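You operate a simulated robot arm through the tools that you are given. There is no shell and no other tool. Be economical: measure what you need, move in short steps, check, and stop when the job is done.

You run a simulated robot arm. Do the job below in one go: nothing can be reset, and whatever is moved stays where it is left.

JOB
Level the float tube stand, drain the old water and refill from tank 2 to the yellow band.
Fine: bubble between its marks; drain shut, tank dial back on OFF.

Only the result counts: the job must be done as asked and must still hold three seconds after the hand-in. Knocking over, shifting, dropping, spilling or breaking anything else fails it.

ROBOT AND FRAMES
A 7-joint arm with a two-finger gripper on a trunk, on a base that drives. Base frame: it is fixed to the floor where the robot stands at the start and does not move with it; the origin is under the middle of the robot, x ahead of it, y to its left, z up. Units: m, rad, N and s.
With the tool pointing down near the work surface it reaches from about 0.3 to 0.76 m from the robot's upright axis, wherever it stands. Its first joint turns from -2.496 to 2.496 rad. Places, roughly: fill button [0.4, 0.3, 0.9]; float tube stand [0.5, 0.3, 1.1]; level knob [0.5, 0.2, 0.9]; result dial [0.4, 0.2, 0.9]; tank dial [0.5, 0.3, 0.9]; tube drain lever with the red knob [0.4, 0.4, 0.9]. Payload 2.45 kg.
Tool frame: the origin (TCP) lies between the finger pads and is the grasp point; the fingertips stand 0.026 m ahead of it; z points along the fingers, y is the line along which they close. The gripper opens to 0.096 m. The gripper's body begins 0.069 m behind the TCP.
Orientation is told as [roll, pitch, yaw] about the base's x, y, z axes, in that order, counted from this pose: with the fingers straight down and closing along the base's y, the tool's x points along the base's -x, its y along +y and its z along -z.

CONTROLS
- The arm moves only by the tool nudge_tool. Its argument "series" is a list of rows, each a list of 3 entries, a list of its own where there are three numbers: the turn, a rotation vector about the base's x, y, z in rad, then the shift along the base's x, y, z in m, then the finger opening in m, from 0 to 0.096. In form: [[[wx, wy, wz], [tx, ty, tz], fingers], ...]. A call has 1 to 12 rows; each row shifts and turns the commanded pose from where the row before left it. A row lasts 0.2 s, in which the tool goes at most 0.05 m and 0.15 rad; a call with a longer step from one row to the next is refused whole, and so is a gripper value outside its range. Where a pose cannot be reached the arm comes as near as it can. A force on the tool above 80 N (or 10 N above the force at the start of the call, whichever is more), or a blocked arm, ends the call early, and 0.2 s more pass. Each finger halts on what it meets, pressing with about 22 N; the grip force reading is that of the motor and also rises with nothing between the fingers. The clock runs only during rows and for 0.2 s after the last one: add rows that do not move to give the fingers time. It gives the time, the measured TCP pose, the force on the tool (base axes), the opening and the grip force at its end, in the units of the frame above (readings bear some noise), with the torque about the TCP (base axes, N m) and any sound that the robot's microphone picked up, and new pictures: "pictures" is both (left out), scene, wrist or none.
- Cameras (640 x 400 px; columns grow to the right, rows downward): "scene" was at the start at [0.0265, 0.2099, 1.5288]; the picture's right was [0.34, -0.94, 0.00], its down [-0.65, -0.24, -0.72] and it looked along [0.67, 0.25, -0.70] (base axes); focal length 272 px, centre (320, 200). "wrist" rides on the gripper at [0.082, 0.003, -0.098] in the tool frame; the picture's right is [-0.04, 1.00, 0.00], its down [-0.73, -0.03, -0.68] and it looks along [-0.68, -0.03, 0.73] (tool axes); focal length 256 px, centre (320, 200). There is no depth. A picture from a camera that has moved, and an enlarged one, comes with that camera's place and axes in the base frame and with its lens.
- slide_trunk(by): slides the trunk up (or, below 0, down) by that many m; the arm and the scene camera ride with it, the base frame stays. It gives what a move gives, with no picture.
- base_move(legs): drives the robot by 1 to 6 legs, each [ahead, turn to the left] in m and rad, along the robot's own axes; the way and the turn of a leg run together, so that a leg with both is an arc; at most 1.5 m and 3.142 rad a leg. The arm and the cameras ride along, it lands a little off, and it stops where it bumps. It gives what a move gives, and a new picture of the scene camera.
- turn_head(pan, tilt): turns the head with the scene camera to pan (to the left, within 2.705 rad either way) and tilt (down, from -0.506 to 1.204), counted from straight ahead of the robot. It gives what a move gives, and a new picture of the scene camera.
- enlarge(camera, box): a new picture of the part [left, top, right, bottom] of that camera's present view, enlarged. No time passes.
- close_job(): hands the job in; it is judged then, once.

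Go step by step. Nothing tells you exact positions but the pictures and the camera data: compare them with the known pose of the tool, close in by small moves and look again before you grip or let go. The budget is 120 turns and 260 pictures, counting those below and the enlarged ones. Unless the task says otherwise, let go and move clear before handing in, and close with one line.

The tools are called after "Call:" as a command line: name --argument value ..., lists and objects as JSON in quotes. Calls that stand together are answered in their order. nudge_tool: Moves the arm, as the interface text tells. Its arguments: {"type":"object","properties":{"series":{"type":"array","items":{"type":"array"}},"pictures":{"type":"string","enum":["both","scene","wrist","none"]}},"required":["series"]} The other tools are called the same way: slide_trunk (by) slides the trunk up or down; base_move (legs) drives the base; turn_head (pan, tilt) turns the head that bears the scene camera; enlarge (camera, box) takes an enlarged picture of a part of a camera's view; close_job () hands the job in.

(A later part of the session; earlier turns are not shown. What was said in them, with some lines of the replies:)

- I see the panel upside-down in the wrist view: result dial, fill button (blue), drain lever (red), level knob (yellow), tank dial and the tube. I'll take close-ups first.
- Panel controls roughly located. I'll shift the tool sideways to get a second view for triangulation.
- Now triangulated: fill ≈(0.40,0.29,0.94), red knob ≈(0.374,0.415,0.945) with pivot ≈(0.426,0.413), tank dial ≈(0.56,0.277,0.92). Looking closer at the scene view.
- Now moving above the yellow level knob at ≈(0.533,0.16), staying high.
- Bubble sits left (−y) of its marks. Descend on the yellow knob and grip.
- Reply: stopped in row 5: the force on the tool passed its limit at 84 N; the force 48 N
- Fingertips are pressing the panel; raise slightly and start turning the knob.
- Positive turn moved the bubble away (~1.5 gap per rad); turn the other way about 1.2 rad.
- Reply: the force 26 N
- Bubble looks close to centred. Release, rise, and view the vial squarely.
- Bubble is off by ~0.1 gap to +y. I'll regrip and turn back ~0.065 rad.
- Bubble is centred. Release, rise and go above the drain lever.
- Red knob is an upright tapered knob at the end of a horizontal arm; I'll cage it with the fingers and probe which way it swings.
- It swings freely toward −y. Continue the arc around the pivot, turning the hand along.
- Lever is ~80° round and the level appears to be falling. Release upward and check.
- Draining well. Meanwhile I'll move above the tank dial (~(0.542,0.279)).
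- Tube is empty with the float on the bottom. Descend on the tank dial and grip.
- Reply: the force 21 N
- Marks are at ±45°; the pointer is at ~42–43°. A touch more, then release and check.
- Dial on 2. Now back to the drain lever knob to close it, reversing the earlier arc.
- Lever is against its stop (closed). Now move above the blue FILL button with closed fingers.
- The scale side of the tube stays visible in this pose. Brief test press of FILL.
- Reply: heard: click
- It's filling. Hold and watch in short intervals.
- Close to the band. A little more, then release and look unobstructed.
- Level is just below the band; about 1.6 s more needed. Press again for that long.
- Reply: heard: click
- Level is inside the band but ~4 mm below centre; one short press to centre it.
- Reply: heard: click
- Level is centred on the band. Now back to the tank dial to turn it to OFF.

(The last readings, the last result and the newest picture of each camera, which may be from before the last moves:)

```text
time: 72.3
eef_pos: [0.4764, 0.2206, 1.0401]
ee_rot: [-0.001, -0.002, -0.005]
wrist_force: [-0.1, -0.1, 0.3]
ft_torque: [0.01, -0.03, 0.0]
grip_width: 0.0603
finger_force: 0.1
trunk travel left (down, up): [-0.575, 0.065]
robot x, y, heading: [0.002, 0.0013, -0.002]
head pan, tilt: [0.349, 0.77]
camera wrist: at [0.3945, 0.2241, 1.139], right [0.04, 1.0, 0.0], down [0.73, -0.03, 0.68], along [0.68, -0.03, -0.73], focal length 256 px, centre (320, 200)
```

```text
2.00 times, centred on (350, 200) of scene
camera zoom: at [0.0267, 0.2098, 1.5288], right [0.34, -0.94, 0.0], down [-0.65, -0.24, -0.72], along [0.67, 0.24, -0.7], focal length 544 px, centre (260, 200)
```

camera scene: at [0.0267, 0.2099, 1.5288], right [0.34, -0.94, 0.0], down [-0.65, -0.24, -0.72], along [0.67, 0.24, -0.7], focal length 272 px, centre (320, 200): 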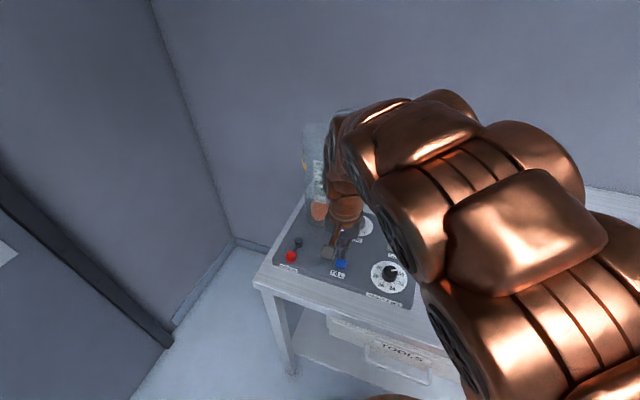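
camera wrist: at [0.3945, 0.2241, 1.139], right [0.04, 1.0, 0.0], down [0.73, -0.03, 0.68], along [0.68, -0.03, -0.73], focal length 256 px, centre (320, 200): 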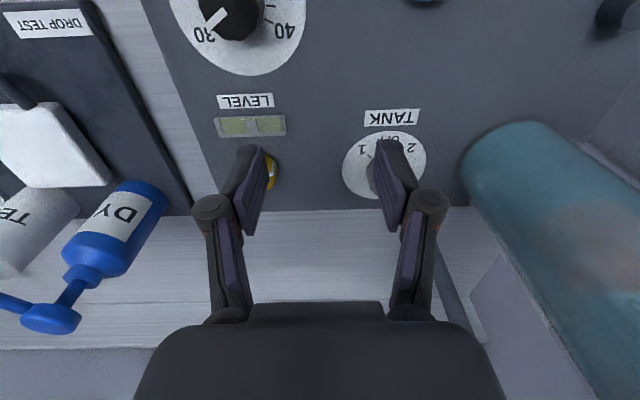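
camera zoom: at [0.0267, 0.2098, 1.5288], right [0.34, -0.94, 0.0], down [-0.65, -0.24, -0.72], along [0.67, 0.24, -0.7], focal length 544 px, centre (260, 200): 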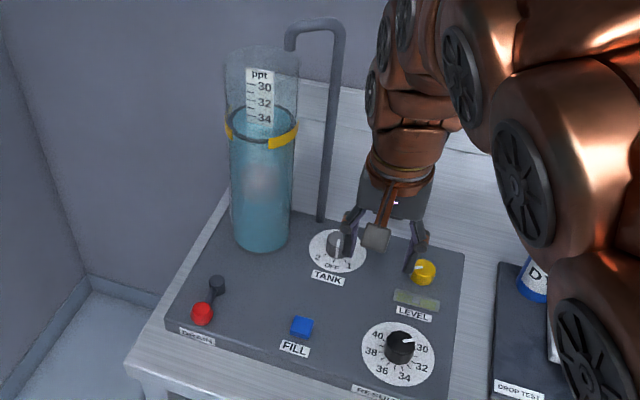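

Moving clear to recheck the dial, bubble and level.

Call:
nudge_tool --series '[[[0, 0, 0], [0, -0.03, 0.02], 0.08], [[0, 0, 0], [0, -0.03, 0], 0.08], [[0, 0, 0], [0, 0, 0], 0.08]]' --pictures "wrist"

Call:
enlarge --camera "wrist" --box '[270, 80, 370, 160]'

Call:
enlarge --camera "wrist" --box '[400, 80, 520, 200]'

Call:
enlarge --camera "scene" --box '[295, 140, 345, 190]'

```text
time: 73.1
eef_pos: [0.4772, 0.1595, 1.0606]
ee_rot: [-0.001, -0.001, -0.002]
wrist_force: [0.2, 0.2, 0.3]
ft_torque: [-0.01, -0.01, -0.03]
grip_width: 0.0802
finger_force: 0.0
trunk travel left (down, up): [-0.575, 0.065]
robot x, y, heading: [0.0013, 0.0005, -0.001]
head pan, tilt: [0.349, 0.77]
camera wrist: at [0.3947, 0.1637, 1.1591], right [0.04, 1.0, 0.0], down [0.73, -0.03, 0.68], along [0.68, -0.03, -0.73], focal length 256 px, centre (320, 200)
```

wrist: 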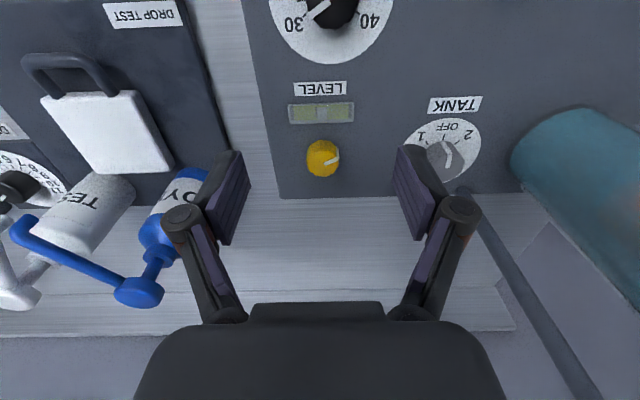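

```text
5.00 times, centred on (320, 120) of wrist
camera zoom: at [0.3947, 0.1637, 1.1591], right [0.04, 1.0, 0.0], down [0.73, -0.03, 0.68], along [0.68, -0.03, -0.73], focal length 1280 px, centre (320, 600)
```

zoom: 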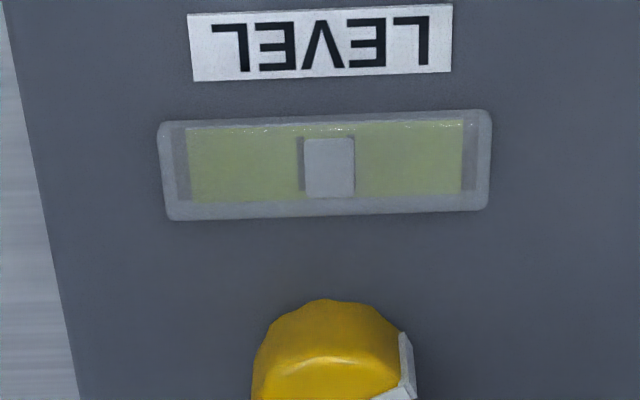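

```text
3.33 times, centred on (460, 140) of wrist
camera zoom: at [0.3947, 0.1637, 1.1591], right [0.04, 1.0, 0.0], down [0.73, -0.03, 0.68], along [0.68, -0.03, -0.73], focal length 853 px, centre (-147, 400)
```

zoom: 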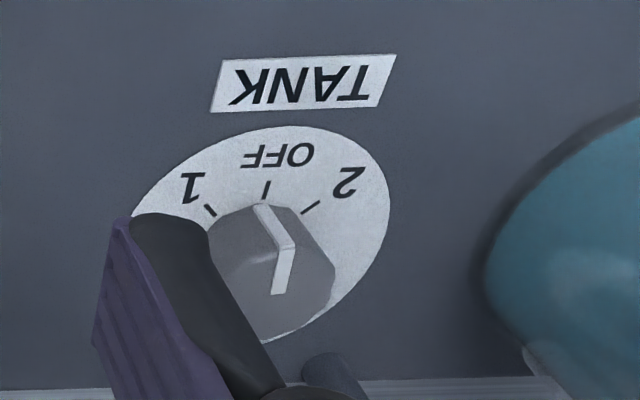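

```text
8.00 times, centred on (320, 165) of scene
camera zoom: at [0.0267, 0.2096, 1.5289], right [0.34, -0.94, 0.0], down [-0.65, -0.24, -0.72], along [0.67, 0.24, -0.7], focal length 2174 px, centre (320, 480)
```

zoom: 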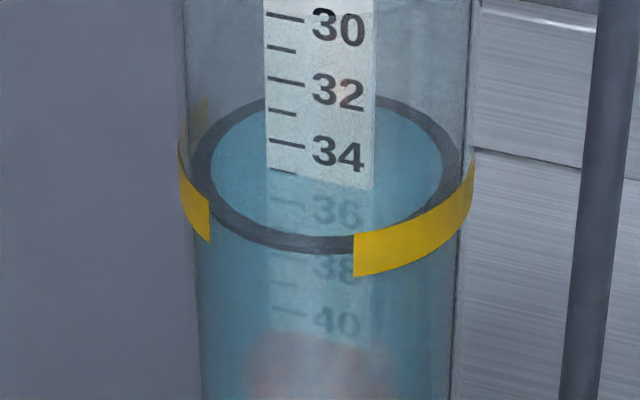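

Call:
enlarge --camera "wrist" --box '[295, 100, 345, 130]'

```text
12.80 times, centred on (320, 115) of wrist
camera zoom: at [0.3947, 0.1637, 1.1591], right [0.04, 1.0, 0.0], down [0.73, -0.03, 0.68], along [0.68, -0.03, -0.73], focal length 3277 px, centre (320, 1288)
```

zoom: 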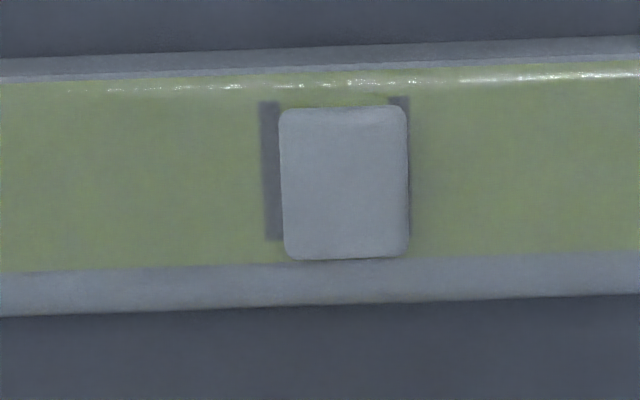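

Bubble is ~0.05 gap off after release; a small refinement turn on the level knob.

Call:
nudge_tool --series '[[[0, 0, 0], [0.04, 0, 0], 0.07], [[0, 0, 0], [0.018, 0, -0.03], 0.065], [[0, 0, 0], [0, 0, -0.04], 0.06], [[0, 0, 0], [0, 0, -0.03], 0.055], [[0, 0, 0], [0, 0, 0], 0.03], [[0, 0, 0], [0, 0, 0], 0.02], [[0, 0, 0], [0, 0, 0], 0.02], [[0, 0, 0], [0, 0, 0], 0.02]]' --pictures "none"

Call:
enlarge --camera "wrist" --box '[280, 70, 360, 120]'

```text
time: 74.9
eef_pos: [0.535, 0.1608, 0.9603]
ee_rot: [-0.002, -0.002, -0.002]
wrist_force: [2.4, -4.6, 1.1]
ft_torque: [-0.16, -0.42, -0.03]
grip_width: 0.0315
finger_force: 45.4
trunk travel left (down, up): [-0.575, 0.065]
robot x, y, heading: [0.0009, -0.0013, -0.002]
head pan, tilt: [0.349, 0.77]
```

```text
8.00 times, centred on (320, 95) of wrist
camera zoom: at [0.452, 0.1637, 1.0592], right [0.04, 1.0, 0.0], down [0.73, -0.03, 0.68], along [0.68, -0.03, -0.73], focal length 2048 px, centre (320, 1040)
```

zoom: 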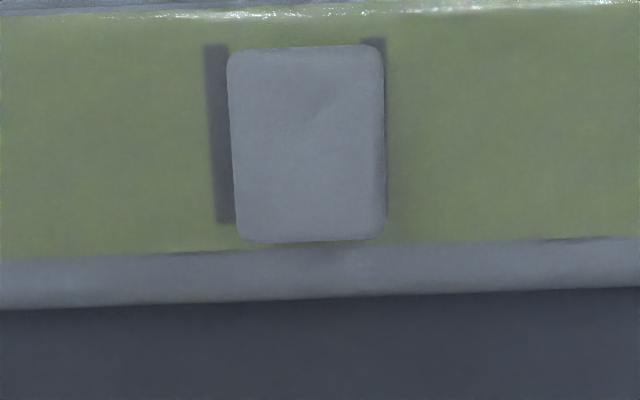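

Call:
nudge_tool --series '[[[0, 0, 0.045], [0, 0, 0], 0.02], [[0, 0, 0], [0, 0, 0], 0.02], [[0, 0, 0], [0, 0, 0], 0.06], [[0, 0, 0], [0, 0, 0], 0.06], [[0, 0, 0], [0, 0, 0], 0.06], [[0, 0, -0.045], [0, 0, 0], 0.06], [[0, 0, 0], [0, 0, 0], 0.06]]' --pictures "none"

Call:
enlarge --camera "wrist" --box '[280, 70, 360, 120]'

```text
time: 76.5
eef_pos: [0.5338, 0.1595, 0.9595]
ee_rot: [0.0, -0.003, -0.002]
wrist_force: [-0.3, -0.6, -0.7]
ft_torque: [0.06, -0.02, 0.0]
grip_width: 0.0602
finger_force: 0.1
trunk travel left (down, up): [-0.575, 0.065]
robot x, y, heading: [0.0022, -0.0005, -0.0]
head pan, tilt: [0.349, 0.77]
```

```text
8.00 times, centred on (320, 95) of wrist
camera zoom: at [0.4521, 0.1641, 1.059], right [0.04, 1.0, 0.0], down [0.73, -0.03, 0.68], along [0.68, -0.03, -0.73], focal length 2048 px, centre (320, 1040)
```

zoom: 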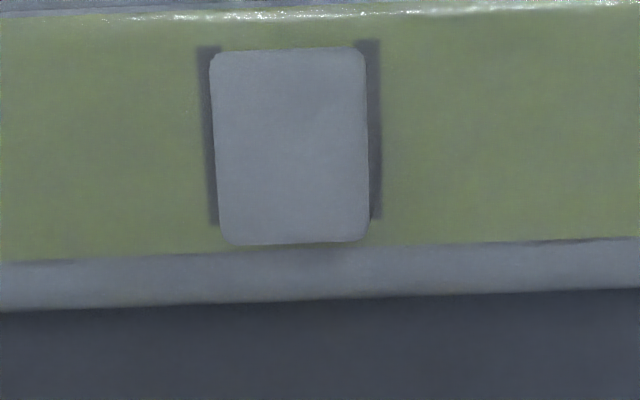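

Bubble centred after release. Rise clear and do a final overall check.

Call:
nudge_tool --series '[[[0, 0, 0], [0, 0, 0.03], 0.06], [[0, 0, 0], [0, 0, 0.04], 0.06], [[0, 0, 0], [-0.04, -0.02, 0.02], 0.06], [[0, 0, 0], [-0.04, -0.02, 0.02], 0.06], [[0, 0, 0], [-0.04, 0, 0.02], 0.06], [[0, 0, 0], [0, 0, 0], 0.06]]'

Call:
enlarge --camera "scene" --box '[270, 100, 430, 300]'

Call:
enlarge --camera "wrist" --box '[300, 60, 460, 180]'

```text
time: 77.9
eef_pos: [0.4138, 0.1193, 1.0902]
ee_rot: [-0.002, 0.001, -0.002]
wrist_force: [-0.1, -0.1, 0.3]
ft_torque: [-0.02, -0.02, -0.02]
grip_width: 0.0599
finger_force: 0.0
trunk travel left (down, up): [-0.575, 0.065]
robot x, y, heading: [-0.0011, -0.0015, -0.0]
head pan, tilt: [0.349, 0.77]
camera scene: at [0.0266, 0.2096, 1.5288], right [0.34, -0.94, 0.0], down [-0.65, -0.24, -0.72], along [0.67, 0.24, -0.7], focal length 272 px, centre (320, 200)
camera wrist: at [0.3317, 0.1239, 1.1892], right [0.04, 1.0, 0.0], down [0.73, -0.03, 0.68], along [0.68, -0.03, -0.73], focal length 256 px, centre (320, 200)
```

scene: 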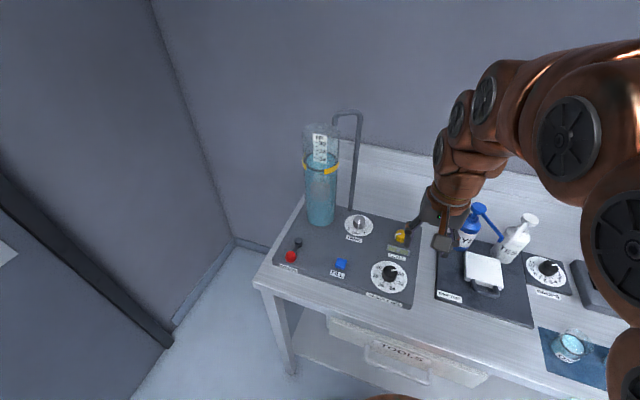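
wrist: 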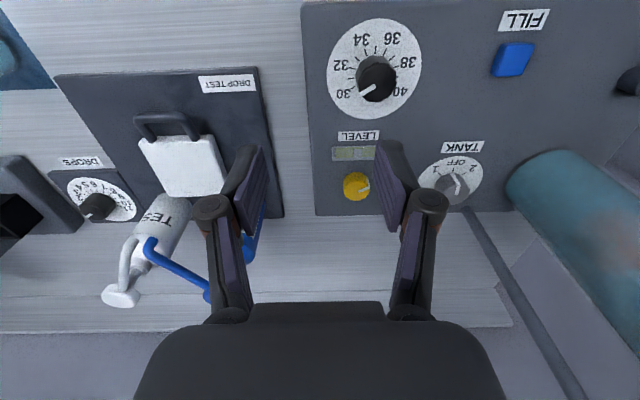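

```text
2.00 times, centred on (350, 200) of scene
camera zoom: at [0.0266, 0.2096, 1.5288], right [0.34, -0.94, 0.0], down [-0.65, -0.24, -0.72], along [0.67, 0.24, -0.7], focal length 544 px, centre (260, 200)
```

zoom: 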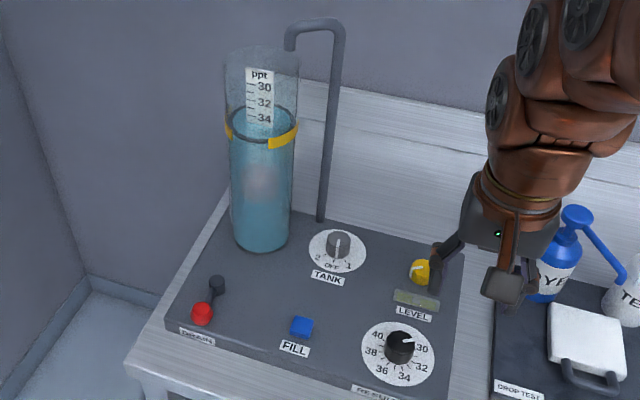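

```text
3.33 times, centred on (380, 120) of wrist
camera zoom: at [0.3317, 0.1239, 1.1892], right [0.04, 1.0, 0.0], down [0.73, -0.03, 0.68], along [0.68, -0.03, -0.73], focal length 853 px, centre (120, 467)
```

zoom: 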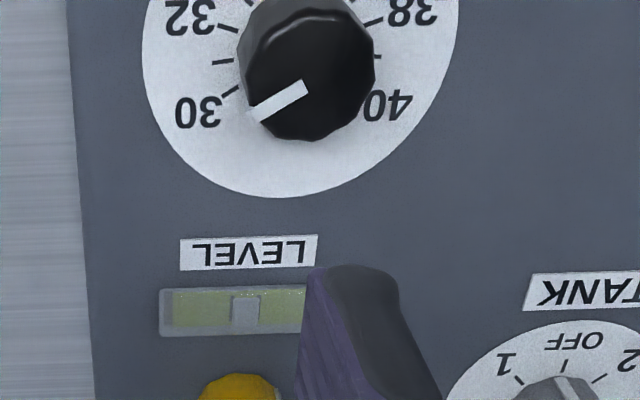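

The bubble is centred, the level is on the yellow band, the drain is shut, the dial is on OFF and the arm is clear, so I'm handing in.

Call:
close_job

```text
The job is handed in.
```

The float tube stand is level, the old water is drained, and the tube is refilled from tank 2 to the yellow band, with the drain shut and the tank dial on OFF.
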